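You operate a simulated robot arm through the tools that you are given. There is no shell and no other tool. Be economical: measure what you need, move in short steps, check, and stop when the job is done.

The job below is to be done with a simulated two-armed robot. You get a single attempt, and the scene is never put back.

JOB
Make the tall case swell slowly: rise high, fall high, range low, then pulse on.
Fine: leave it running.

It is judged by the outcome, as a careful person would: the job done as asked, and still so three seconds after it is handed in. It fails if anything else is knocked over, pushed out of place, dropped, spilled or broken.

ROBOT AND FRAMES
Two 6-joint arms with fingered hands on one trunk, on a base that drives. Base frame: it is fixed to the floor where the robot stands at the start and does not move with it; the origin is under the middle of the robot, x ahead of it, y to its left, z up; the surface under the hand at the start is at about z = 0.824. Readings come in m, degrees, newtons and seconds.
The left shoulder is at the start at [0.093, 0.155, 1.177], the right one opposite. With the tool pointing down near the work surface each hand reaches from about 0.46 to 0.74 m from the robot's upright axis, wherever it stands, measured 20 degrees to its own side. Places, roughly: fall slider [0.9, -0.2, 1.1]; filter knob [0.8, 0, 1.1]; fine knob [0.8, -0.1, 1.2]; level knob [0.9, -0.3, 1.3]; lower latch of the tall case [0.8, 0.1, 1]; peak knob [0.8, -0.1, 1.1]; pitch knob [0.8, 0, 1.3]; pulse button [0.9, -0.3, 1.1]; range switch [0.8, 0, 1.2]; rate knob [0.9, -0.3, 1.1]; rise slider [0.9, -0.2, 1.1]; shape switch [0.8, 0, 1.2]; upper latch of the tall case [0.8, 0.1, 1.2]. Payload 4 kg a hand.
The tool frame of a hand sits at the grasp point between the pads (the TCP): z along the fingers, y along the line on which they close. The tips reach 0.026 m beyond it. Largest opening 0.132 m; the body of the gripper starts 0.073 m behind the TCP. The gripper is a hand of 3 fingers: y runs from the thumb to the fingers, the wrist lies at [0, 0, -0.224] in the tool frame.
Orientation is told as [roll, pitch, yaw] about the base's x, y, z axes, in that order, counted from this pose: with the fingers straight down and closing along the base's y, the tool's x points along the base's -x, its y along +y and its z along -z.

CONTROLS
- The arms move only by the tool play_rows. It takes "left_plan", "right_plan" or both (then of equal length, played together; a hand with none holds still); each is a list of rows, each a list of 6 numbers: the turn, a rotation vector about the tool's x, y, z in degrees, then the shift along the tool's x, y, z in m. In form: [[rx, ry, rz, x, y, z], ...]. A call has 1 to 8 rows; each row is the pose to reach, as a shift and turn from the pose commanded when the call began, along the tool's axes at that moment. Rows are played at 5 a second. More than 0.05 m and 8.6 degrees between two rows, and nothing of the call is played. Where a pose cannot be reached the arm comes as near as it can. A force on the tool above 40 N (or 10 N above the force at the start of the call, whichever is more), or a blocked arm, ends the call early, and 0.2 s more pass. In this call time passes only in rows, and 0.2 s behind the last. It gives the time, the measured TCP pose, the force on the tool (base axes), the opening and the grip force at its end, in the units of the frame above (readings bear some noise), with the torque about the TCP (base axes, N m) and any sound that the robot's microphone picked up, and new pictures: "show" is both (left out), scene, wrist or none (wrist: the cameras of the hands that moved).
- Cameras (640 x 400 px; columns grow to the right, rows downward): "scene" is now at [0.1577, -0.026, 1.4844]; the picture's right is [-0.31, -0.95, 0.01], its down [-0.66, 0.21, -0.72] and it looks along [0.69, -0.23, -0.69] (base axes); focal length 214 px, centre (320, 200). "left" rides on the left gripper at [-0.062, 0.003, -0.092] in its tool frame; the picture's right is [-0.05, -1.00, 0.00], its down [0.83, -0.04, -0.56] and it looks along [0.55, -0.03, 0.83] (tool axes); focal length 230 px, centre (320, 200). "right" rides on the right gripper at [0.062, 0.003, -0.092] in its tool frame; the picture's right is [-0.05, 1.00, 0.00], its down [-0.83, -0.04, -0.56] and it looks along [-0.55, -0.03, 0.83] (tool axes); focal length 230 px, centre (320, 200). There is no depth. A picture from a camera that has moved, and an enlarged one, comes with that camera's place and axes in the base frame and with its lens.
- raise_lower(by): slides the trunk up (or, below 0, down) by that many m; the arms and the scene camera ride with it, the base frame stays. It gives what a move gives, with no picture.
- base_move(legs): drives the robot by 1 to 6 legs, each [ahead, turn to the left] in m and degrees, along the robot's own axes; the way and the turn of a leg run together, so that a leg with both is an arc; at most 1.5 m and 180 degrees a leg. The arms and the cameras ride along, it lands a little off, and it stops where it bumps. It gives what a move gives, and a new picture of the scene camera.
- move_fingers(finger1, finger2, thumb_bend, hand): sets how far each is bent, from 0 (flat) to 100 (curled in); at 30 the hand is open as for a grip, at 70 the pads meet at the TCP. One left out holds its place. A second passes; each finger stops where it meets its share of the squeeze, and holds until it gets a number again. It is the only way to open and close the hand. It gives what a move gives, with no picture; readings hold the bend of each and the force on the fingers (four entries, about 0 where the hand has none), thumb and palm.
- head_to(pan, tilt): turns the head with the scene camera to pan (to the left, within 86 degrees either way) and tilt (down, from -29 to 69), counted from straight ahead of the robot. It gives what a move gives, and a new picture of the scene camera.
- zoom(camera, box): a new picture of the part [left, top, right, bottom] of that camera's present view, enlarged. It takes no simulated time.
- job_done(): hands the job in; it is judged then, once.

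Go step by step. Nothing tells you exact positions but the pictures and the camera data: compare them with the known pose of the tool, close in by small moves and look again before you grip or let go. The budget is 120 turns and 260 pictures, counting those below and the enlarged ones. Unless the task says otherwise, let go and move clear before handing in, and close with one line.

The tools are called after "Call:" as name(argument=value, ...) on one line, values as JSON. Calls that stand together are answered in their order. play_rows: Moves the arms, as the interface text tells. Its arguments: {"type":"object","properties":{"left_plan":{"type":"array","items":{"type":"array","items":{"type":"number"}}},"right_plan":{"type":"array","items":{"type":"array","items":{"type":"number"}}},"show":{"type":"string","enum":["both","scene","wrist","none"]}},"required":[]} The other tools are called the same way: raise_lower (by) slides the trunk up or down; move_fingers (finger1, finger2, thumb_bend, hand) moves the fingers one by one; base_move (legs) drives the base; head_to (pan, tilt) turns the head that bears the scene camera; zoom (camera, box) takes an enlarged picture of a part of a camera's view; job_done () hands the job in.

At the start:

```text
time: 0.0
left_tcp_pos: [0.5169, 0.0802, 1.3481]
left_orientation: [0.0, 0.0, 0.0]
left_wrist_force: [1.1, 0.3, 0.3]
left_torque: [0.03, -0.02, 0.05]
left_finger_gap: 0.1317
left_grasp_force: 0.0
left_shape: jaw
left_bend: [30.0, 30.0, 30.0]
left_finger forces: [0.0, 0.0, 0.0, 0.1, 0.1, 0.0]
right_tcp_pos: [0.4573, -0.2936, 1.4084]
right_orientation: [0.0, 0.1, 0.0]
right_wrist_force: [0.4, -0.6, -0.9]
right_torque: [-0.02, 0.01, -0.01]
right_finger_gap: 0.132
right_grasp_force: 0.0
right_shape: jaw
right_bend: [30.0, 30.0, 30.0]
right_finger forces: [0.1, 0.1, 0.0, 0.0, 0.0, 0.0]
trunk travel left (down, up): [-0.712, 0.128]
robot x, y, heading: [0.0017, 0.0025, -0.2]
head pan, tilt: [-18.2, 42.5]
```

scene: 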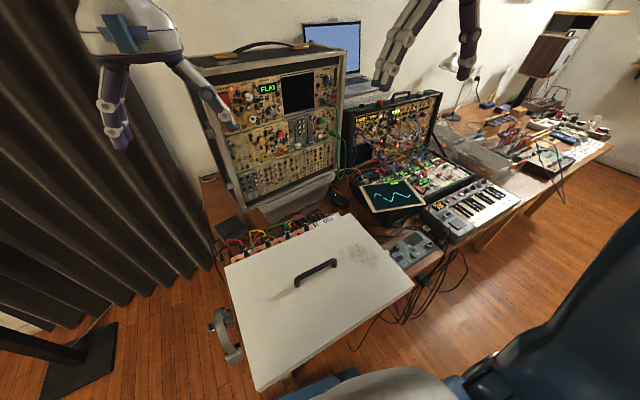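
right: 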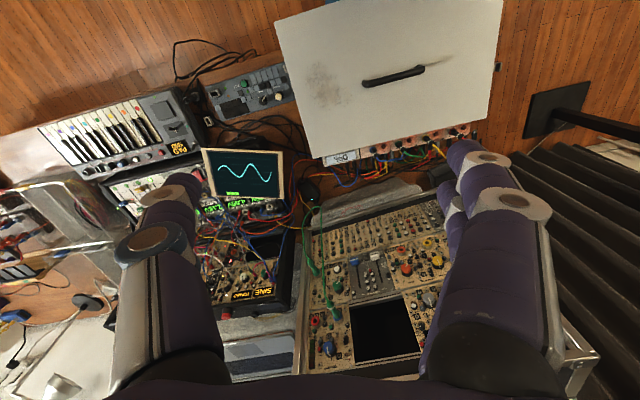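
left: 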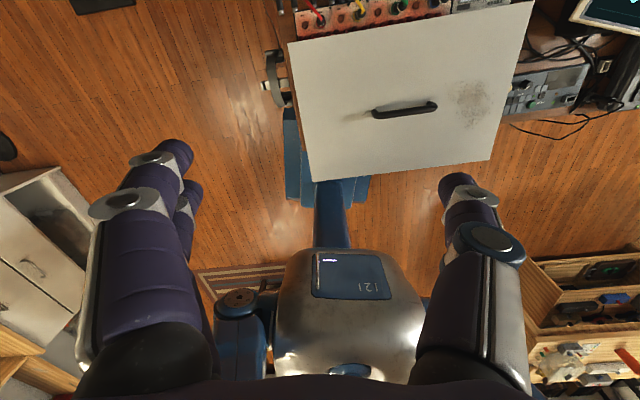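

I see the tall modular case ahead with a white lid-like board in front of it. I'll zoom in on the panel.

Call:
zoom(camera="scene", box=[180, 40, 360, 220])

Call:
head_to(pan=-6, tilt=22)

```text
2.22 times, centred on (270, 130) of scene
camera zoom: at [0.1577, -0.026, 1.4844], right [-0.31, -0.95, 0.01], down [-0.66, 0.21, -0.72], along [0.69, -0.23, -0.69], focal length 477 px, centre (431, 356)
```

zoom: 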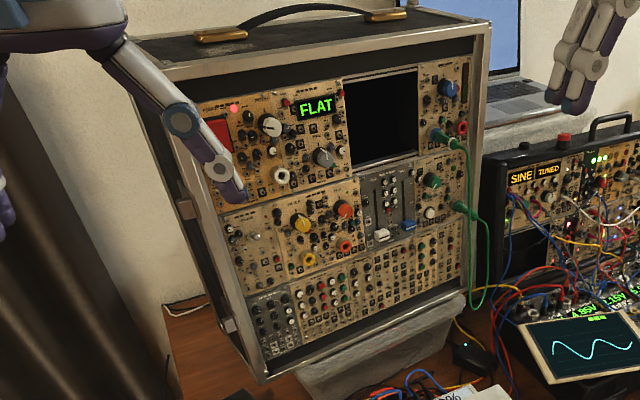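

```text
time: 0.8
left_tcp_pos: [0.4905, 0.0805, 1.3584]
left_orientation: [0.0, -1.0, 0.1]
left_wrist_force: [0.1, -0.5, 0.4]
left_torque: [0.0, -0.03, 0.03]
left_finger_gap: 0.132
left_grasp_force: 0.1
left_shape: jaw
left_bend: [30.0, 30.0, 30.0]
left_finger forces: [0.1, 0.0, 0.0, 0.0, 0.0, 0.0]
right_tcp_pos: [0.4493, -0.2946, 1.3902]
right_orientation: [0.0, 3.8, 0.2]
right_wrist_force: [0.0, 0.2, 0.0]
right_torque: [0.0, 0.0, 0.01]
right_finger_gap: 0.1319
right_grasp_force: 0.2
right_shape: jaw
right_bend: [30.0, 30.0, 30.0]
right_finger forces: [0.0, 0.0, 0.0, 0.0, 0.0, 0.0]
trunk travel left (down, up): [-0.712, 0.128]
robot x, y, heading: [0.0002, 0.0015, 0.2]
head pan, tilt: [-6.0, 22.0]
camera scene: at [0.17, -0.01, 1.5162], right [-0.11, -0.99, 0.0], down [-0.39, 0.04, -0.92], along [0.91, -0.1, -0.39], focal length 214 px, centre (320, 200)
```

scene: 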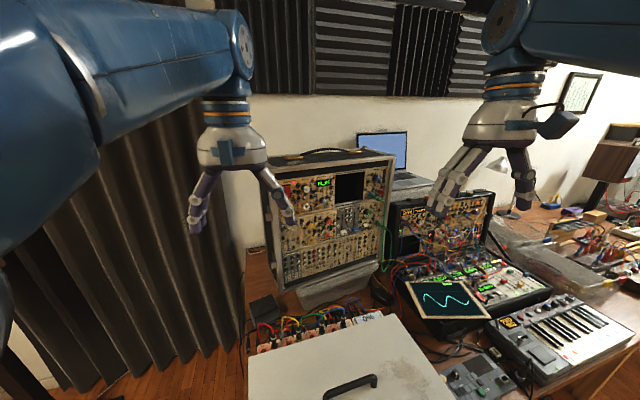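

The panel is visible now; next I zoom tighter to read the labels.

Call:
zoom(camera="scene", box=[260, 140, 400, 300])

Call:
zoom(camera="scene", box=[330, 165, 395, 240])

Call:
zoom(camera="scene", box=[265, 165, 340, 240])

```text
2.50 times, centred on (330, 220) of scene
camera zoom: at [0.17, -0.01, 1.5162], right [-0.11, -0.99, 0.0], down [-0.39, 0.04, -0.92], along [0.91, -0.1, -0.39], focal length 536 px, centre (295, 150)
```

zoom: 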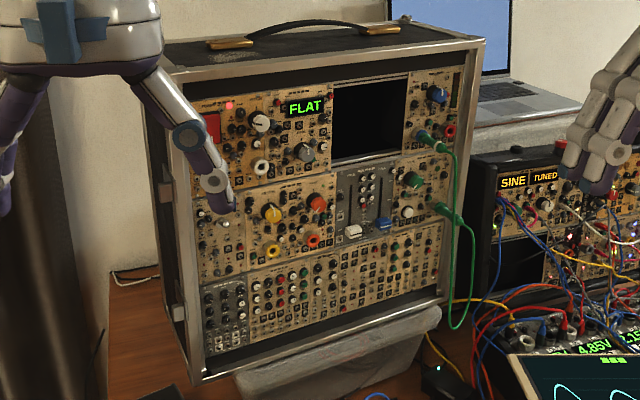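

```text
5.33 times, centred on (362, 202) of scene
camera zoom: at [0.17, -0.01, 1.5162], right [-0.11, -0.99, 0.0], down [-0.39, 0.04, -0.92], along [0.91, -0.1, -0.39], focal length 1144 px, centre (93, 187)
```

zoom: 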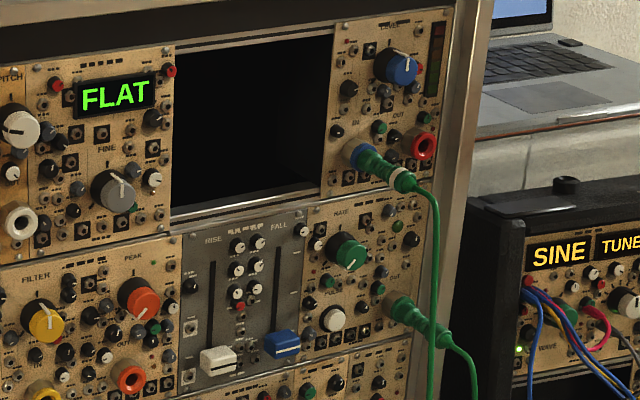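

```text
5.33 times, centred on (302, 202) of scene
camera zoom: at [0.17, -0.01, 1.5162], right [-0.11, -0.99, 0.0], down [-0.39, 0.04, -0.92], along [0.91, -0.1, -0.39], focal length 1144 px, centre (413, 187)
```

zoom: 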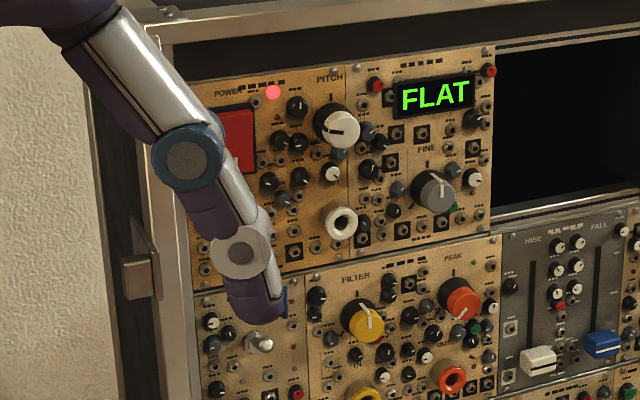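

The left hand hides the range/shape switches, so I'll move it left, and begin turning the right hand to point at the panel.

Call:
play_rows(left_plan=[[0, 0, 0, 0, 0.03, 0], [0, 0, 0, 0, 0.06, 0], [0, 0, 0, 0, 0.09, 0], [0, 0, 0, 0, 0.12, 0], [0, 0, 0, 0, 0.15, 0], [0, 0, 0, 0, 0.18, 0], [0, 0, 0, 0, 0.2, 0], [0, 0, 0, 0, 0.2, 0]], right_plan=[[0, -8.5, 0, -0.02, 0, 0.01], [0, -17, 0, -0.04, 0, 0.02], [0, -25.5, 0, -0.06, 0, 0.03], [0, -34, 0, -0.08, 0, 0.04], [0, -42.5, 0, -0.1, 0, 0.05], [0, -51, 0, -0.12, 0, 0.06], [0, -59.5, 0, -0.14, 0, 0.08], [0, -68, 0, -0.16, 0, 0.1]], show="both")

Call:
zoom(camera="scene", box=[260, 165, 350, 255])

```text
time: 2.6
left_tcp_pos: [0.493, 0.2807, 1.357]
left_orientation: [0.0, -1.0, 0.1]
left_wrist_force: [-0.1, 0.3, 0.8]
left_torque: [0.03, 0.03, 0.03]
left_finger_gap: 0.1318
left_grasp_force: 0.0
left_shape: jaw
left_bend: [30.0, 30.0, 30.0]
left_finger forces: [0.0, 0.0, 0.0, 0.0, 0.1, 0.0]
right_tcp_pos: [0.6791, -0.294, 1.2951]
right_orientation: [-0.1, -64.6, -0.2]
right_wrist_force: [0.9, 0.6, -0.3]
right_torque: [0.0, 0.05, 0.03]
right_finger_gap: 0.1319
right_grasp_force: 0.0
right_shape: jaw
right_bend: [30.0, 30.0, 30.0]
right_finger forces: [0.1, 0.1, 0.0, 0.0, 0.0, 0.0]
right hand out of reach, approached as far as the arm can: row 1, 2, 3, 4, 5, 6, 7, 8
trunk travel left (down, up): [-0.712, 0.128]
robot x, y, heading: [-0.0008, -0.0018, -0.1]
head pan, tilt: [-6.0, 22.0]
camera scene: at [0.1713, -0.0102, 1.5161], right [-0.1, -0.99, 0.0], down [-0.39, 0.04, -0.92], along [0.91, -0.1, -0.39], focal length 214 px, centre (320, 200)
camera right: at [0.568, -0.2912, 1.2785], right [0.03, 1.0, 0.05], down [-0.15, -0.04, 0.99], along [0.99, -0.03, 0.14], focal length 230 px, centre (320, 200)
camera left: at [0.5528, 0.2839, 1.4512], right [0.05, -1.0, 0.0], down [-0.84, -0.04, 0.54], along [-0.54, -0.03, -0.84], focal length 230 px, centre (320, 200)
```

scene: 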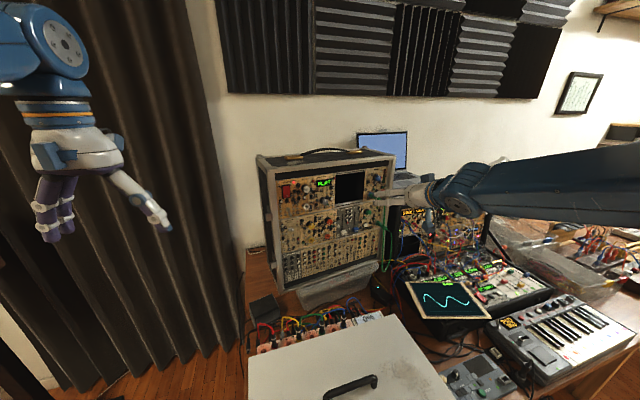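
right: 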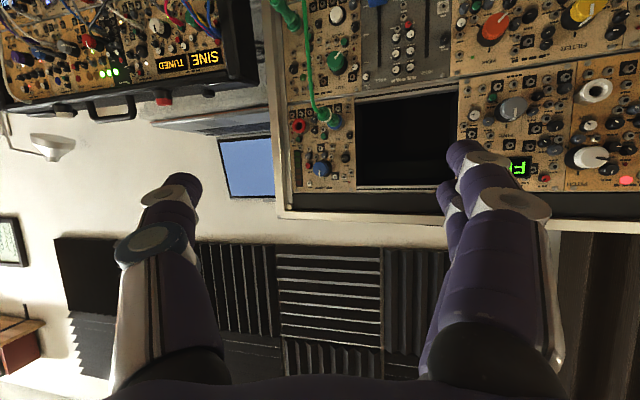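
left: 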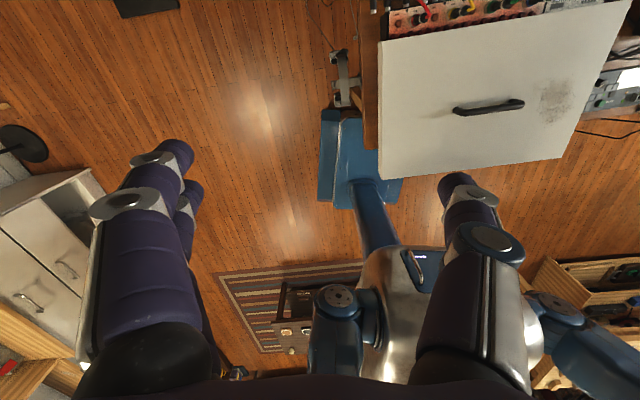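

```text
4.44 times, centred on (305, 210) of scene
camera zoom: at [0.1713, -0.0102, 1.5161], right [-0.1, -0.99, 0.0], down [-0.39, 0.04, -0.92], along [0.91, -0.1, -0.39], focal length 953 px, centre (387, 156)
```

zoom: 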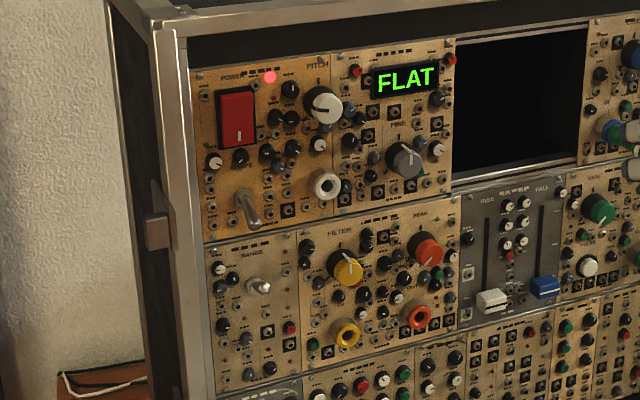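

The range switch is the toggle in the left middle-row module; I zoom on it to read its state and labels.

Call:
zoom(camera="scene", box=[278, 205, 308, 235])

Call:
zoom(camera="scene", box=[350, 195, 390, 235])

```text
13.33 times, centred on (293, 220) of scene
camera zoom: at [0.1713, -0.0102, 1.5161], right [-0.1, -0.99, 0.0], down [-0.39, 0.04, -0.92], along [0.91, -0.1, -0.39], focal length 2860 px, centre (680, -67)
```

zoom: 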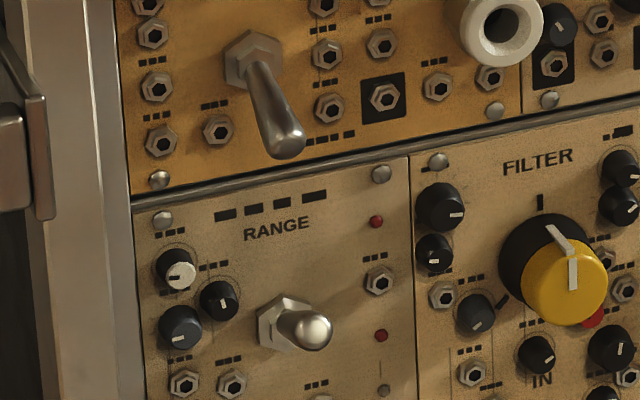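

```text
10.00 times, centred on (370, 215) of scene
camera zoom: at [0.1713, -0.0102, 1.5161], right [-0.1, -0.99, 0.0], down [-0.39, 0.04, -0.92], along [0.91, -0.1, -0.39], focal length 2145 px, centre (-180, 50)
```

zoom: 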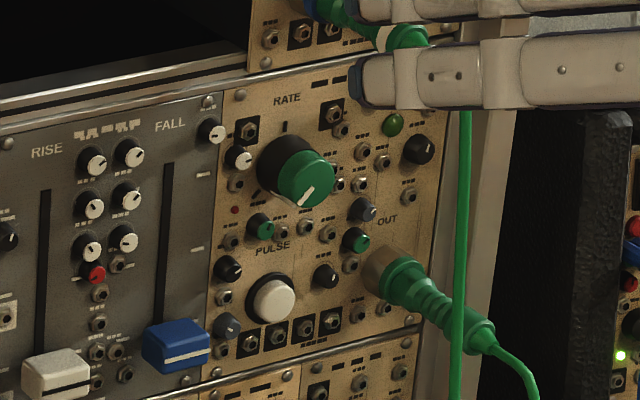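

Panel geometry by triangulation: the face is vertical and yawed about 18°. The rise cap is at ≈(.862,-.177,1.08), the fall cap at ≈(.879,-.229,1.08), the pulse button at ≈(.893,-.27,1.09), and the range toggle tip at ≈(.796,.014,1.144), pointing up. I finish levelling the right hand.

Call:
play_rows(right_plan=[[0, -6, 0, 0.017, 0, 0.02], [0, -12, 0, 0.034, 0, 0.04], [0, -18, 0, 0.051, 0, 0.06], [0, -24, 0, 0.069, 0, 0.075]], show="none")

Call:
move_fingers(hand="right", finger1=60, finger2=100, thumb_bend=100)

Call:
play_rows(right_plan=[[-6, 0, 0, 0, 0, 0], [-12, 0, 0, 0, 0, 0], [-18, 0, 0, 0, 0, 0]], show="both")

```text
time: 3.6
left_tcp_pos: [0.4964, 0.2831, 1.356]
left_orientation: [-0.1, -0.8, 0.2]
left_wrist_force: [0.2, -0.5, -0.5]
left_torque: [0.03, 0.04, 0.01]
left_finger_gap: 0.1319
left_grasp_force: 0.1
left_shape: jaw
left_bend: [30.0, 30.0, 30.0]
left_finger forces: [0.0, 0.0, 0.1, 0.0, 0.0, 0.1]
right_tcp_pos: [0.7356, -0.1996, 1.2358]
right_orientation: [179.3, -88.4, 174.4]
right_wrist_force: [0.0, -0.1, -1.1]
right_torque: [-0.02, -0.02, 0.02]
right_finger_gap: 0.1319
right_grasp_force: 0.0
right_shape: jaw
right_bend: [30.0, 30.0, 30.0]
right_finger forces: [0.1, 0.0, 0.0, 0.0, 0.1, 0.0]
right hand out of reach, approached as far as the arm can: row 1, 2, 3, 4
trunk travel left (down, up): [-0.712, 0.128]
robot x, y, heading: [0.0008, 0.0041, 0.3]
head pan, tilt: [-6.0, 22.0]
```

```text
time: 4.6
left_tcp_pos: [0.4933, 0.2817, 1.3573]
left_orientation: [-0.1, -0.9, 0.2]
left_wrist_force: [-0.5, 0.0, 0.9]
left_torque: [0.0, 0.04, 0.01]
left_finger_gap: 0.1321
left_grasp_force: 0.0
left_shape: jaw
left_bend: [30.0, 30.0, 30.0]
left_finger forces: [0.0, 0.0, 0.0, 0.1, 0.0, 0.0]
right_tcp_pos: [0.7342, -0.2012, 1.2382]
right_orientation: [177.8, -88.3, 175.9]
right_wrist_force: [1.1, 0.1, 0.0]
right_torque: [0.03, -0.01, -0.04]
right_finger_gap: 0.0176
right_grasp_force: 0.0
right_shape: fingers
right_bend: [60.0, 89.0, 91.0]
right_finger forces: [0.0, 0.1, 0.1, 0.0, 0.0, 0.0]
trunk travel left (down, up): [-0.712, 0.128]
robot x, y, heading: [-0.0007, -0.0033, 0.2]
head pan, tilt: [-6.0, 22.0]
```

```text
time: 5.4
left_tcp_pos: [0.4923, 0.2804, 1.3571]
left_orientation: [0.0, -1.0, 0.2]
left_wrist_force: [0.0, -0.1, -0.5]
left_torque: [-0.03, -0.04, 0.01]
left_finger_gap: 0.132
left_grasp_force: 0.1
left_shape: jaw
left_bend: [30.0, 30.0, 30.0]
left_finger forces: [0.1, 0.0, 0.1, 0.0, 0.0, 0.0]
right_tcp_pos: [0.7337, -0.2026, 1.2377]
right_orientation: [174.7, -88.4, 179.1]
right_wrist_force: [-0.3, -1.2, -0.3]
right_torque: [0.02, 0.02, -0.01]
right_finger_gap: 0.0177
right_grasp_force: 0.2
right_shape: fingers
right_bend: [60.0, 89.0, 91.0]
right_finger forces: [0.0, 0.1, 0.0, 0.1, 0.1, 0.0]
right hand out of reach, approached as far as the arm can: row 1, 2, 3
trunk travel left (down, up): [-0.712, 0.128]
robot x, y, heading: [-0.0016, 0.0022, -0.0]
head pan, tilt: [-6.0, 22.0]
camera scene: at [0.1716, -0.0099, 1.5161], right [-0.1, -0.99, 0.0], down [-0.39, 0.04, -0.92], along [0.91, -0.1, -0.39], focal length 214 px, centre (320, 200)
camera right: at [0.6425, -0.1895, 1.1739], right [0.11, 0.99, 0.05], down [-0.58, 0.02, 0.81], along [0.81, -0.12, 0.58], focal length 230 px, centre (320, 200)
```

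scene: 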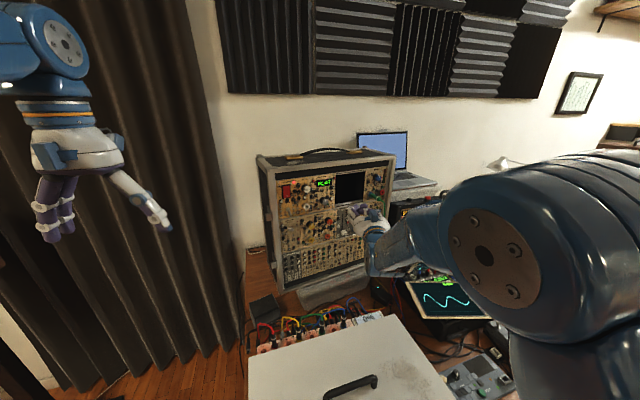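
right: 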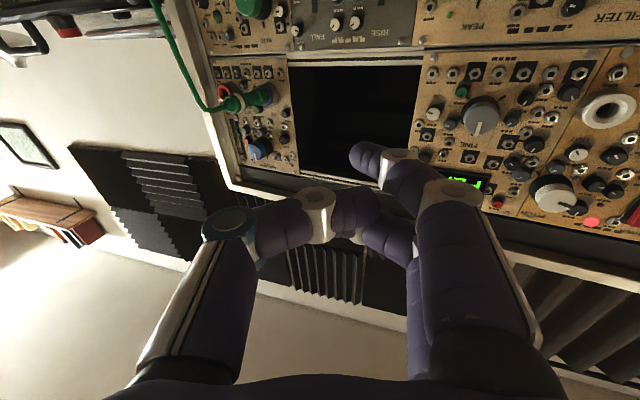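

The arm is reporting its poses unreachable, probably because the arm is folded too tightly. I command further forward toward the panel, well short of it, and see if the pose resolves.

Call:
play_rows(right_plan=[[0, 0, 0, 0, 0, 0.03], [0, 0, 0, 0, 0, 0.06], [0, 0, 0, 0, 0, 0.08], [0, 0, 0, 0, 0, 0.08]], show="scene")

```text
time: 6.4
left_tcp_pos: [0.4922, 0.2807, 1.3573]
left_orientation: [0.1, -1.1, 0.1]
left_wrist_force: [-1.1, -0.5, 0.4]
left_torque: [-0.02, 0.03, 0.01]
left_finger_gap: 0.132
left_grasp_force: 0.0
left_shape: jaw
left_bend: [30.0, 30.0, 30.0]
left_finger forces: [0.0, 0.0, 0.1, 0.0, 0.0, 0.0]
right_tcp_pos: [0.8139, -0.214, 1.2377]
right_orientation: [175.3, -88.4, 178.3]
right_wrist_force: [-1.0, 0.6, 0.6]
right_torque: [0.02, -0.03, 0.03]
right_finger_gap: 0.0178
right_grasp_force: 0.0
right_shape: fingers
right_bend: [60.0, 89.0, 91.0]
right_finger forces: [0.0, 0.0, 0.0, 0.0, 0.1, 0.0]
trunk travel left (down, up): [-0.712, 0.128]
robot x, y, heading: [0.0041, 0.0028, 0.3]
head pan, tilt: [-6.0, 22.0]
camera scene: at [0.1714, -0.0095, 1.5161], right [-0.1, -0.99, 0.0], down [-0.39, 0.04, -0.92], along [0.91, -0.1, -0.39], focal length 214 px, centre (320, 200)
```

scene: 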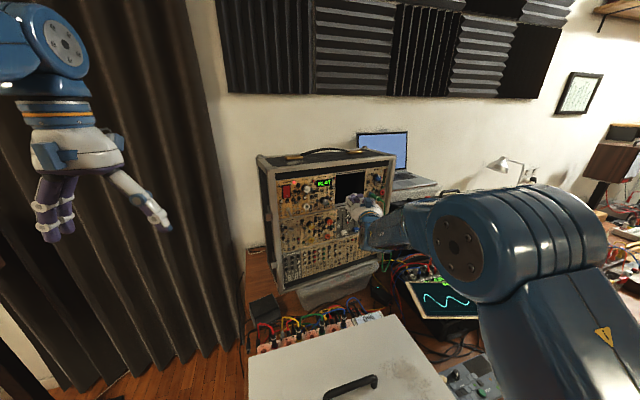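

The pose resolves when further out. It now points about 8° right, so I try yawing left in place.

Call:
play_rows(right_plan=[[-6, 0, 0, 0, 0, 0], [-12, 0, 0, 0, 0, 0], [-18, 0, 0, 0, 0, 0], [-24, 0, 0, 0, 0, 0]], show="both")

```text
time: 7.4
left_tcp_pos: [0.4932, 0.2808, 1.3584]
left_orientation: [0.0, -1.0, 0.1]
left_wrist_force: [-0.5, 0.7, 0.1]
left_torque: [0.02, 0.01, -0.03]
left_finger_gap: 0.132
left_grasp_force: 0.0
left_shape: jaw
left_bend: [30.0, 30.0, 30.0]
left_finger forces: [0.1, 0.1, 0.0, 0.0, 0.0, 0.0]
right_tcp_pos: [0.813, -0.2135, 1.2381]
right_orientation: [175.3, -88.4, 178.5]
right_wrist_force: [0.0, -0.2, 0.6]
right_torque: [0.0, 0.02, 0.01]
right_finger_gap: 0.0176
right_grasp_force: 0.1
right_shape: fingers
right_bend: [60.0, 89.0, 91.0]
right_finger forces: [0.0, 0.0, 0.0, 0.1, 0.0, 0.0]
right hand out of reach, approached as far as the arm can: row 1, 2, 3, 4
trunk travel left (down, up): [-0.712, 0.128]
robot x, y, heading: [0.0002, -0.0001, 0.2]
head pan, tilt: [-6.0, 22.0]
camera scene: at [0.1716, -0.0095, 1.5161], right [-0.1, -0.99, 0.0], down [-0.39, 0.04, -0.92], along [0.91, -0.1, -0.39], focal length 214 px, centre (320, 200)
camera right: at [0.7225, -0.1999, 1.1741], right [0.11, 0.99, 0.05], down [-0.58, 0.02, 0.81], along [0.81, -0.12, 0.58], focal length 230 px, centre (320, 200)
```

scene: 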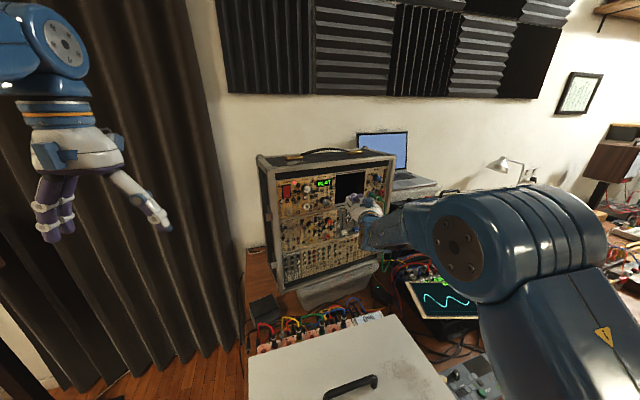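
right: 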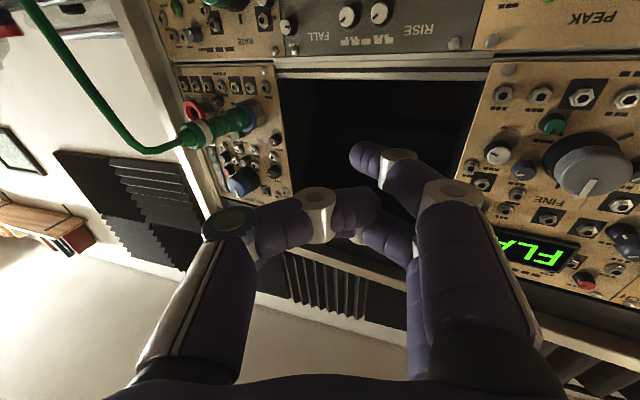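

Wrist yaw is at its limit at about -8°, which still allows pushing. I'll extend only the upper finger (finger2), so nothing of the hand is above the pushing finger, and look.

Call:
move_fingers(hand="right", finger1=100, finger2=50, thumb_bend=100)

Call:
play_rows(right_plan=[[0, 0, 0, 0.03, 0, -0.02], [0, 0, 0, 0.06, 0, -0.04], [0, 0, 0, 0.09, 0, -0.04], [0, 0, 0, 0.12, 0, -0.04], [0, 0, 0, 0.14, 0, -0.04]], show="both")

Call:
zoom(camera="scene", box=[330, 180, 420, 270])

```text
time: 8.4
left_tcp_pos: [0.4932, 0.2811, 1.3567]
left_orientation: [0.0, -0.9, 0.2]
left_wrist_force: [0.4, 0.6, 0.0]
left_torque: [0.01, 0.05, 0.0]
left_finger_gap: 0.1321
left_grasp_force: 0.0
left_shape: jaw
left_bend: [30.0, 30.0, 30.0]
left_finger forces: [0.0, 0.1, 0.1, 0.0, 0.0, 0.0]
right_tcp_pos: [0.8138, -0.2141, 1.2392]
right_orientation: [175.2, -88.4, 178.6]
right_wrist_force: [0.8, 0.6, -0.1]
right_torque: [0.02, -0.03, -0.02]
right_finger_gap: 0.013
right_grasp_force: 0.1
right_shape: fingers
right_bend: [93.0, 50.0, 98.0]
right_finger forces: [0.1, 0.0, 0.1, 0.0, 0.0, 0.0]
trunk travel left (down, up): [-0.712, 0.128]
robot x, y, heading: [0.0024, -0.0011, -0.0]
head pan, tilt: [-6.0, 22.0]
```

```text
time: 9.6
left_tcp_pos: [0.4929, 0.2809, 1.3578]
left_orientation: [0.0, -1.0, 0.1]
left_wrist_force: [-0.4, 0.5, 0.1]
left_torque: [-0.02, 0.0, -0.02]
left_finger_gap: 0.132
left_grasp_force: 0.0
left_shape: jaw
left_bend: [30.0, 30.0, 30.0]
left_finger forces: [0.1, 0.0, 0.1, 0.0, 0.1, 0.1]
right_tcp_pos: [0.7768, -0.2028, 1.0972]
right_orientation: [175.3, -88.4, 177.8]
right_wrist_force: [0.6, -0.3, 0.3]
right_torque: [0.0, -0.01, 0.0]
right_finger_gap: 0.0128
right_grasp_force: 0.1
right_shape: fingers
right_bend: [93.0, 50.0, 98.0]
right_finger forces: [0.0, 0.0, 0.0, 0.0, 0.0, 0.0]
right hand out of reach, approached as far as the arm can: row 4, 5
trunk travel left (down, up): [-0.712, 0.128]
robot x, y, heading: [0.0014, 0.0021, -0.4]
head pan, tilt: [-6.0, 22.0]
camera scene: at [0.1718, -0.0095, 1.5161], right [-0.1, -0.99, 0.0], down [-0.39, 0.04, -0.92], along [0.91, -0.1, -0.39], focal length 214 px, centre (320, 200)
camera right: at [0.6857, -0.1888, 1.0324], right [0.12, 0.99, 0.05], down [-0.58, 0.02, 0.81], along [0.81, -0.13, 0.58], focal length 230 px, centre (320, 200)
```

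scene: 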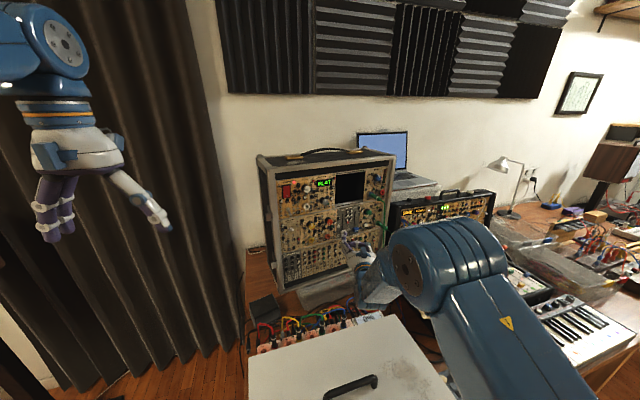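
right: 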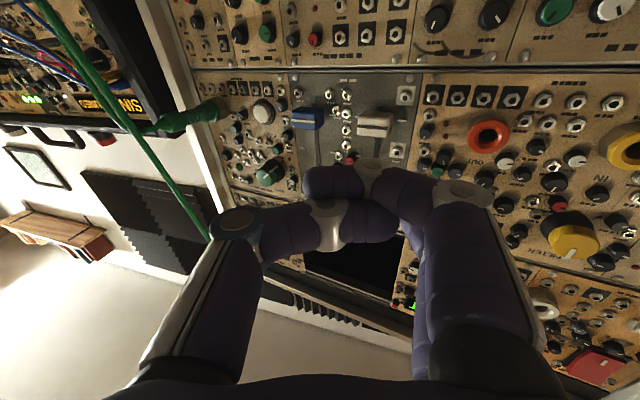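

```text
4.44 times, centred on (375, 225) of scene
camera zoom: at [0.1718, -0.0095, 1.5161], right [-0.1, -0.99, 0.0], down [-0.39, 0.04, -0.92], along [0.91, -0.1, -0.39], focal length 953 px, centre (76, 89)
```

zoom: 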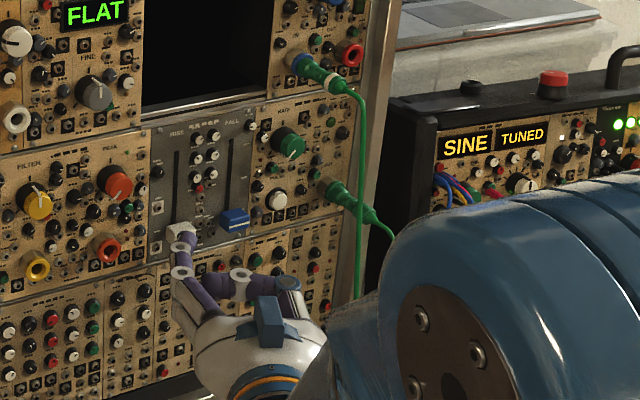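

The upper finger's tip sits in front of the rise cap. I lower the trunk so it drops below the caps before going in.

Call:
raise_lower(by=-0.075)

Call:
zoom(camera="scene", box=[330, 180, 420, 270])

Call:
zoom(camera="right", box=[200, 0, 520, 200])

```text
time: 10.8
left_tcp_pos: [0.4921, 0.2812, 1.2828]
left_orientation: [0.0, -1.0, 0.1]
left_wrist_force: [-0.3, -0.5, -0.3]
left_torque: [0.04, 0.02, -0.02]
left_finger_gap: 0.1319
left_grasp_force: 0.1
left_shape: jaw
left_bend: [30.0, 30.0, 30.0]
left_finger forces: [0.0, 0.0, 0.0, 0.1, 0.1, 0.0]
right_tcp_pos: [0.775, -0.2029, 1.0224]
right_orientation: [175.1, -88.4, 178.0]
right_wrist_force: [-0.2, 0.3, -1.0]
right_torque: [-0.03, 0.02, 0.03]
right_finger_gap: 0.0131
right_grasp_force: 0.0
right_shape: fingers
right_bend: [93.0, 50.0, 98.0]
right_finger forces: [0.0, 0.0, 0.1, 0.0, 0.1, 0.0]
trunk travel left (down, up): [-0.637, 0.203]
robot x, y, heading: [0.0013, 0.0021, 0.2]
head pan, tilt: [-6.0, 22.0]
```

```text
4.44 times, centred on (375, 225) of scene
camera zoom: at [0.17, -0.0095, 1.4411], right [-0.1, -0.99, 0.0], down [-0.39, 0.04, -0.92], along [0.91, -0.1, -0.39], focal length 953 px, centre (76, 89)
```

zoom: 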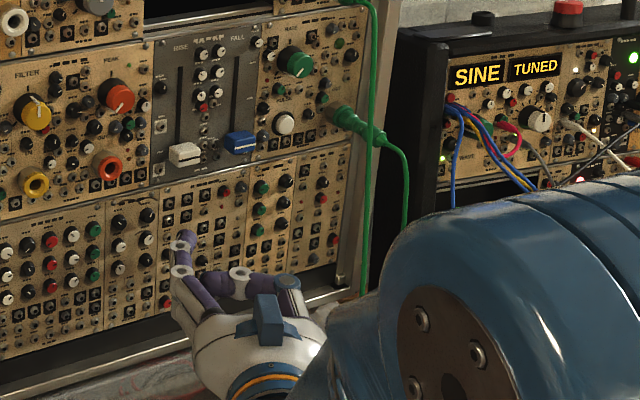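

```text
2.00 times, centred on (360, 100) of right
camera zoom: at [0.6855, -0.1888, 0.9579], right [0.12, 0.99, 0.05], down [-0.58, 0.02, 0.81], along [0.81, -0.13, 0.58], focal length 460 px, centre (240, 400)
```

zoom: 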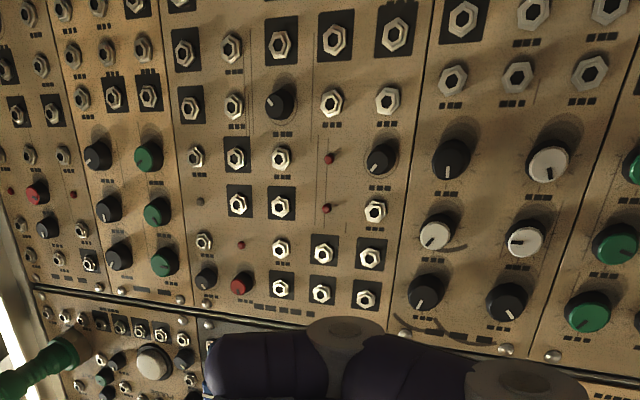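

Rise cap is re-triangulated at ≈(.849,-.174,1.085), with the finger tip at ≈(.81,-.168,1.04). I advance in small steps under it.

Call:
play_rows(right_plan=[[0, 0, 0, 0, 0, 0.015], [0, 0, 0, 0, 0, 0.03], [0, 0, 0, 0, 0, 0.04]], show="wrist")

Call:
zoom(camera="scene", box=[335, 180, 385, 230])

```text
time: 11.6
left_tcp_pos: [0.4922, 0.2808, 1.2831]
left_orientation: [0.0, -1.0, 0.1]
left_wrist_force: [0.2, -0.1, 0.3]
left_torque: [0.0, 0.0, 0.0]
left_finger_gap: 0.1317
left_grasp_force: 0.0
left_shape: jaw
left_bend: [30.0, 30.0, 30.0]
left_finger forces: [0.0, 0.0, 0.0, 0.0, 0.1, 0.1]
right_tcp_pos: [0.8158, -0.206, 1.023]
right_orientation: [175.8, -88.4, 177.2]
right_wrist_force: [-0.4, -0.2, 0.2]
right_torque: [0.0, 0.0, 0.0]
right_finger_gap: 0.013
right_grasp_force: 0.0
right_shape: fingers
right_bend: [93.0, 50.0, 98.0]
right_finger forces: [0.0, 0.1, 0.0, 0.0, 0.0, 0.2]
trunk travel left (down, up): [-0.637, 0.203]
robot x, y, heading: [-0.001, -0.0003, 0.3]
head pan, tilt: [-6.0, 22.0]
camera right: at [0.725, -0.1924, 0.9585], right [0.12, 0.99, 0.05], down [-0.58, 0.03, 0.82], along [0.81, -0.13, 0.58], focal length 230 px, centre (320, 200)
```

right: 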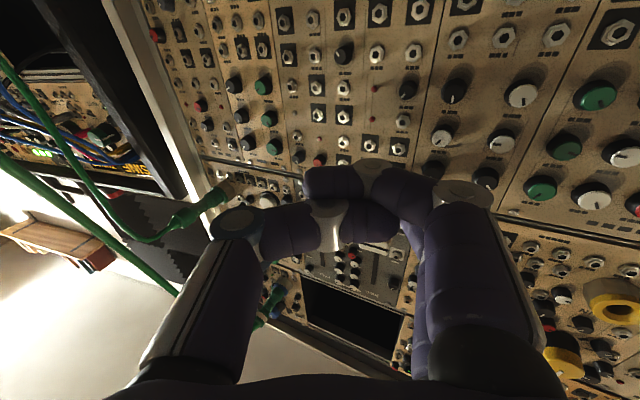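

```text
8.00 times, centred on (360, 205) of scene
camera zoom: at [0.1703, -0.0095, 1.4411], right [-0.1, -0.99, 0.0], down [-0.39, 0.04, -0.92], along [0.91, -0.1, -0.39], focal length 1716 px, centre (0, 160)
```

zoom: 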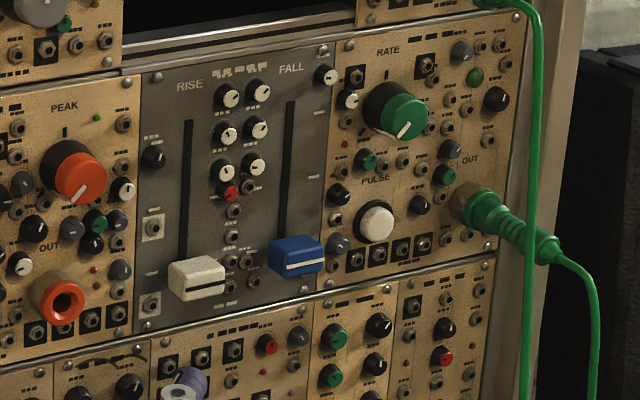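

Finger is directly below the rise cap. I advance a little more and rise slightly.

Call:
play_rows(right_plan=[[0, 0, 0, -0.008, 0, 0.005], [0, 0, 0, -0.008, 0, 0.012]], show="none")

Call:
zoom(camera="scene", box=[335, 190, 375, 230])

Call:
zoom(camera="right", box=[280, 130, 480, 330])

```text
time: 12.2
left_tcp_pos: [0.4926, 0.281, 1.2833]
left_orientation: [-0.1, -1.0, 0.0]
left_wrist_force: [0.1, -0.4, 0.8]
left_torque: [0.02, -0.01, 0.03]
left_finger_gap: 0.132
left_grasp_force: 0.0
left_shape: jaw
left_bend: [30.0, 30.0, 30.0]
left_finger forces: [0.0, 0.1, 0.0, 0.0, 0.0, 0.0]
right_tcp_pos: [0.8277, -0.2088, 1.0314]
right_orientation: [174.2, -88.4, 178.8]
right_wrist_force: [0.5, -0.2, 0.3]
right_torque: [-0.02, 0.0, 0.0]
right_finger_gap: 0.0133
right_grasp_force: 0.0
right_shape: fingers
right_bend: [93.0, 50.0, 98.0]
right_finger forces: [0.1, 0.1, 0.0, 0.1, 0.0, 0.1]
trunk travel left (down, up): [-0.637, 0.203]
robot x, y, heading: [0.0015, 0.0022, 0.1]
head pan, tilt: [-6.0, 22.0]
```

```text
10.00 times, centred on (355, 210) of scene
camera zoom: at [0.1707, -0.0096, 1.441], right [-0.1, -0.99, 0.0], down [-0.39, 0.04, -0.92], along [0.91, -0.1, -0.39], focal length 2145 px, centre (-30, 100)
```

zoom: 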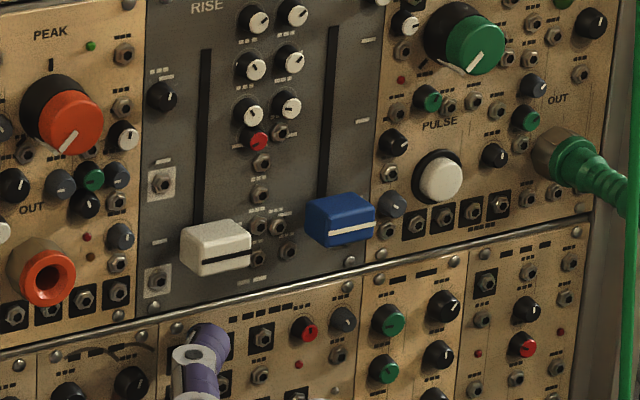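

```text
2.00 times, centred on (380, 230) of right
camera zoom: at [0.7365, -0.1947, 0.9666], right [0.12, 0.99, 0.05], down [-0.58, 0.02, 0.82], along [0.81, -0.13, 0.58], focal length 460 px, centre (200, 140)
```

zoom: 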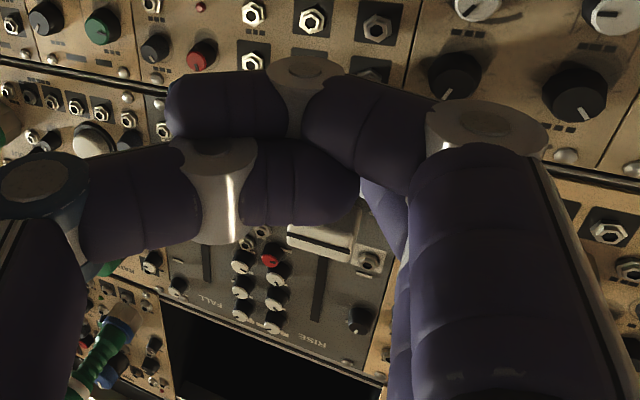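

Tip is about level with the cap's front. I go a centimetre further in, checking force.

Call:
play_rows(right_plan=[[0, 0, 0, 0, 0, 0.006], [0, 0, 0, 0, 0, 0.012]], show="none")

Call:
zoom(camera="scene", box=[335, 190, 375, 230])

```text
time: 12.8
left_tcp_pos: [0.4881, 0.2806, 1.2844]
left_orientation: [0.1, -1.2, 0.1]
left_wrist_force: [0.2, 0.5, -1.1]
left_torque: [0.01, -0.02, -0.01]
left_finger_gap: 0.1318
left_grasp_force: 0.0
left_shape: jaw
left_bend: [30.0, 30.0, 30.0]
left_finger forces: [0.0, 0.0, 0.0, 0.1, 0.0, 0.0]
right_tcp_pos: [0.8344, -0.2094, 1.0348]
right_orientation: [175.3, -88.3, 177.8]
right_wrist_force: [-21.6, -0.1, -0.7]
right_torque: [-0.03, -0.14, 0.61]
right_finger_gap: 0.0131
right_grasp_force: 10.0
right_shape: fingers
right_bend: [93.0, 60.0, 98.0]
right_finger forces: [0.1, 20.6, 0.0, 0.0, 0.0, 0.0]
trunk travel left (down, up): [-0.637, 0.203]
robot x, y, heading: [0.0017, 0.0006, -0.0]
head pan, tilt: [-6.0, 22.0]
```

```text
10.00 times, centred on (355, 210) of scene
camera zoom: at [0.1642, -0.0097, 1.4418], right [-0.1, -0.99, 0.0], down [-0.39, 0.04, -0.92], along [0.92, -0.1, -0.39], focal length 2145 px, centre (-30, 100)
```

zoom: 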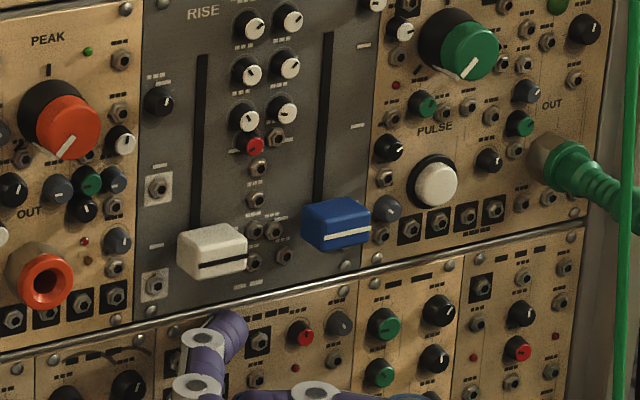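

The tip touched the panel face (21 N) just below the cap. I back off 7 mm and then lift to push the rise slider up.

Call:
play_rows(right_plan=[[0, 0, 0, 0, 0, -0.008], [0, 0, 0, -0.02, 0, -0.008], [0, 0, 0, -0.035, 0, -0.008]], show="none")

Call:
zoom(camera="scene", box=[335, 190, 375, 230])

```text
time: 13.6
left_tcp_pos: [0.4923, 0.2799, 1.2821]
left_orientation: [0.0, -0.9, 0.1]
left_wrist_force: [-0.7, 0.4, 0.7]
left_torque: [-0.01, -0.01, 0.01]
left_finger_gap: 0.1321
left_grasp_force: 0.1
left_shape: jaw
left_bend: [30.0, 30.0, 30.0]
left_finger forces: [0.0, 0.1, 0.0, 0.0, 0.0, 0.0]
right_tcp_pos: [0.8296, -0.2093, 1.066]
right_orientation: [175.5, -88.5, 177.8]
right_wrist_force: [-1.6, -0.7, 0.0]
right_torque: [-0.03, 0.02, 0.08]
right_finger_gap: 0.0133
right_grasp_force: 1.1
right_shape: fingers
right_bend: [93.0, 51.0, 98.0]
right_finger forces: [0.0, 2.0, 0.0, 0.1, 0.0, 0.0]
trunk travel left (down, up): [-0.637, 0.203]
robot x, y, heading: [0.0016, -0.0008, -0.1]
head pan, tilt: [-6.0, 22.0]
```

```text
10.00 times, centred on (355, 210) of scene
camera zoom: at [0.1699, -0.0096, 1.4411], right [-0.1, -0.99, 0.0], down [-0.39, 0.04, -0.92], along [0.91, -0.1, -0.39], focal length 2145 px, centre (-30, 100)
```

zoom: 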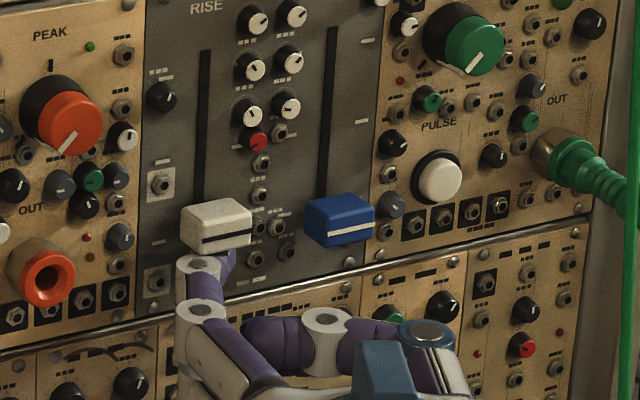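

The rise cap is moving. I continue lifting.

Call:
play_rows(right_plan=[[0, 0, 0, -0.015, 0, 0], [0, 0, 0, -0.03, 0, 0], [0, 0, 0, -0.045, 0, 0]], show="none")

Call:
zoom(camera="scene", box=[335, 185, 375, 225])

```text
time: 14.4
left_tcp_pos: [0.4926, 0.2813, 1.283]
left_orientation: [-0.1, -0.9, 0.1]
left_wrist_force: [-0.2, -0.5, 0.5]
left_torque: [0.0, 0.02, -0.01]
left_finger_gap: 0.1322
left_grasp_force: 0.0
left_shape: jaw
left_bend: [30.0, 30.0, 30.0]
left_finger forces: [0.0, 0.0, 0.0, 0.0, 0.1, 0.0]
right_tcp_pos: [0.8284, -0.2104, 1.1128]
right_orientation: [173.5, -88.4, 179.7]
right_wrist_force: [0.2, 1.0, -1.4]
right_torque: [-0.02, -0.01, 0.0]
right_finger_gap: 0.0132
right_grasp_force: 0.1
right_shape: fingers
right_bend: [93.0, 50.0, 98.0]
right_finger forces: [0.0, 0.4, 0.0, 0.0, 0.0, 0.0]
trunk travel left (down, up): [-0.637, 0.203]
robot x, y, heading: [0.001, 0.0005, 0.1]
head pan, tilt: [-6.0, 22.0]
```

```text
10.00 times, centred on (355, 205) of scene
camera zoom: at [0.1699, -0.0094, 1.4411], right [-0.1, -0.99, 0.0], down [-0.39, 0.04, -0.92], along [0.91, -0.1, -0.39], focal length 2145 px, centre (-30, 150)
```

zoom: 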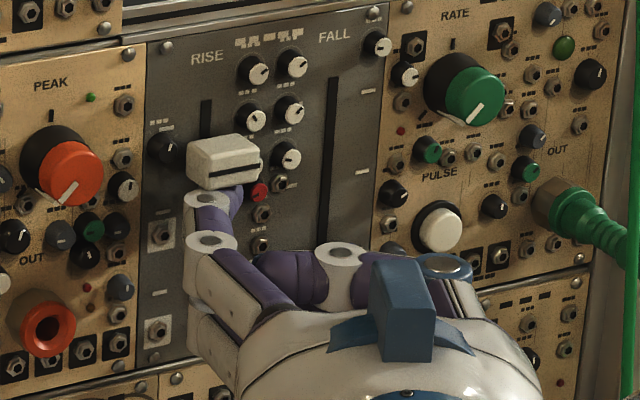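

Rise is past the middle; I continue to the top stop.

Call:
play_rows(right_plan=[[0, 0, 0, -0.008, 0, 0], [0, 0, 0, -0.016, 0, 0], [0, 0, 0, -0.022, 0, 0], [0, 0, 0, -0.028, 0, 0], [0, 0, 0, -0.034, 0, 0]], show="none")

Call:
zoom(camera="scene", box=[335, 180, 375, 220])

```text
time: 15.5
left_tcp_pos: [0.4834, 0.28, 1.2729]
left_orientation: [-0.1, 0.7, 0.0]
left_wrist_force: [-0.2, 0.7, 0.1]
left_torque: [0.02, -0.03, 0.01]
left_finger_gap: 0.132
left_grasp_force: 0.0
left_shape: jaw
left_bend: [30.0, 30.0, 30.0]
left_finger forces: [0.0, 0.1, 0.0, 0.0, 0.0, 0.1]
right_tcp_pos: [0.813, -0.2115, 1.1312]
right_orientation: [-44.5, -89.4, 37.9]
right_wrist_force: [0.1, -2.0, -44.9]
right_torque: [-2.43, 3.64, 0.14]
right_finger_gap: 0.0132
right_grasp_force: 32.5
right_shape: fingers
right_bend: [93.0, 51.0, 98.0]
right_finger forces: [0.0, 65.9, 0.0, 0.0, 0.1, 0.0]
trunk travel left (down, up): [-0.637, 0.203]
robot x, y, heading: [-0.0015, 0.0012, -0.0]
head pan, tilt: [-6.0, 22.0]
stopped in row 5 (right hand): the force on the tool passed its limit at 42 N (the readings are from after the stop); the commanded pose is now the measured one
```

```text
10.00 times, centred on (355, 200) of scene
camera zoom: at [0.1781, -0.011, 1.4396], right [-0.1, -0.99, 0.0], down [-0.4, 0.04, -0.92], along [0.91, -0.1, -0.4], focal length 2145 px, centre (-30, 200)
```

zoom: 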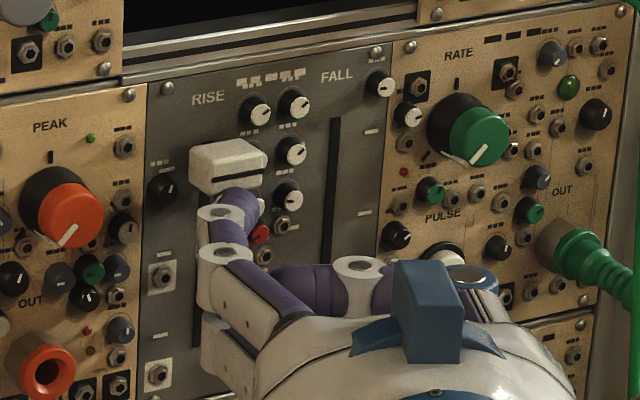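

Rise is at its top stop. I back off downward, retract, then yaw right to keep the thumb away from the green cable when going for the fall slider.

Call:
play_rows(right_plan=[[0, 0, 0, 0.01, 0, -0.003], [0, 0, 0, 0.02, 0, -0.02], [0, 0, 0, 0.02, 0, -0.06]], show="none")

Call:
play_rows(right_plan=[[7, 0, 0, 0.02, 0, 0], [14, 0, 0, 0.04, 0, 0], [21, 0, 0, 0.06, 0, 0], [21, 0, 0, 0.075, 0, 0]], show="scene")

Call:
zoom(camera="scene", box=[330, 170, 410, 250])

```text
time: 16.3
left_tcp_pos: [0.4771, 0.2815, 1.2763]
left_orientation: [0.0, 0.2, 0.0]
left_wrist_force: [0.0, -0.1, -0.8]
left_torque: [0.0, 0.04, -0.02]
left_finger_gap: 0.1319
left_grasp_force: 0.1
left_shape: jaw
left_bend: [30.0, 30.0, 30.0]
left_finger forces: [0.1, 0.0, 0.0, 0.0, 0.1, 0.0]
right_tcp_pos: [0.7507, -0.2013, 1.1285]
right_orientation: [-179.0, -88.4, 172.2]
right_wrist_force: [-0.8, -0.3, 0.6]
right_torque: [0.0, 0.0, -0.03]
right_finger_gap: 0.0132
right_grasp_force: 0.0
right_shape: fingers
right_bend: [93.0, 50.0, 98.0]
right_finger forces: [0.1, 0.1, 0.0, 0.1, 0.0, 0.1]
trunk travel left (down, up): [-0.637, 0.203]
robot x, y, heading: [0.0006, -0.0003, 0.1]
head pan, tilt: [-6.0, 22.0]
```

```text
time: 17.3
left_tcp_pos: [0.4769, 0.2813, 1.277]
left_orientation: [-0.1, 0.2, -0.1]
left_wrist_force: [0.2, 0.5, 0.6]
left_torque: [0.0, -0.01, 0.0]
left_finger_gap: 0.1318
left_grasp_force: 0.1
left_shape: jaw
left_bend: [30.0, 30.0, 30.0]
left_finger forces: [0.0, 0.0, 0.1, 0.1, 0.0, 0.0]
right_tcp_pos: [0.7521, -0.2129, 1.0531]
right_orientation: [127.9, -88.3, -156.9]
right_wrist_force: [-0.4, -0.3, -0.6]
right_torque: [0.02, -0.01, -0.02]
right_finger_gap: 0.0132
right_grasp_force: 0.0
right_shape: fingers
right_bend: [93.0, 50.0, 98.0]
right_finger forces: [0.1, 0.0, 0.0, 0.1, 0.0, 0.0]
trunk travel left (down, up): [-0.637, 0.203]
robot x, y, heading: [0.0015, -0.0024, 0.0]
head pan, tilt: [-6.0, 22.0]
camera scene: at [0.17, -0.0087, 1.4411], right [-0.1, -0.99, 0.0], down [-0.39, 0.04, -0.92], along [0.91, -0.1, -0.39], focal length 214 px, centre (320, 200)
```

scene: 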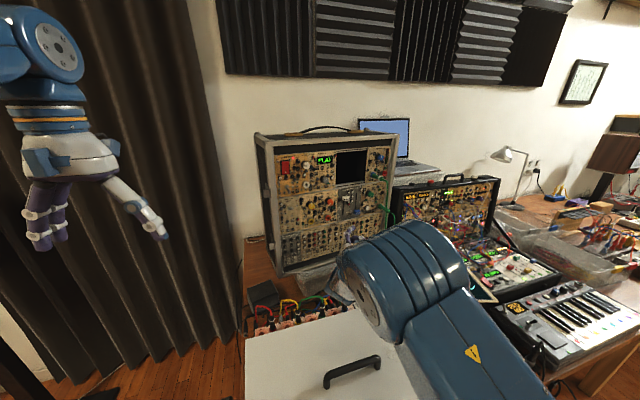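

```text
5.00 times, centred on (370, 210) of scene
camera zoom: at [0.17, -0.0087, 1.4411], right [-0.1, -0.99, 0.0], down [-0.39, 0.04, -0.92], along [0.91, -0.1, -0.39], focal length 1072 px, centre (70, 150)
```

zoom: 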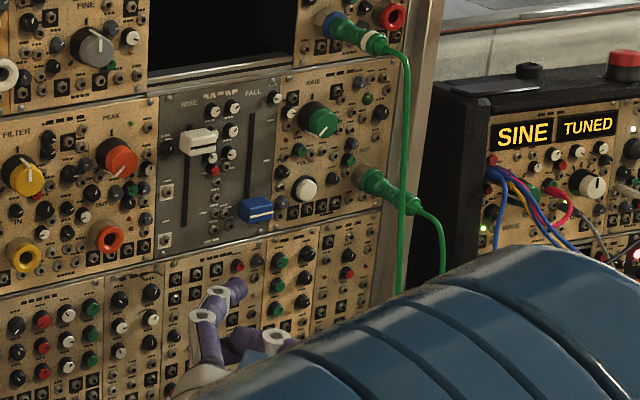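

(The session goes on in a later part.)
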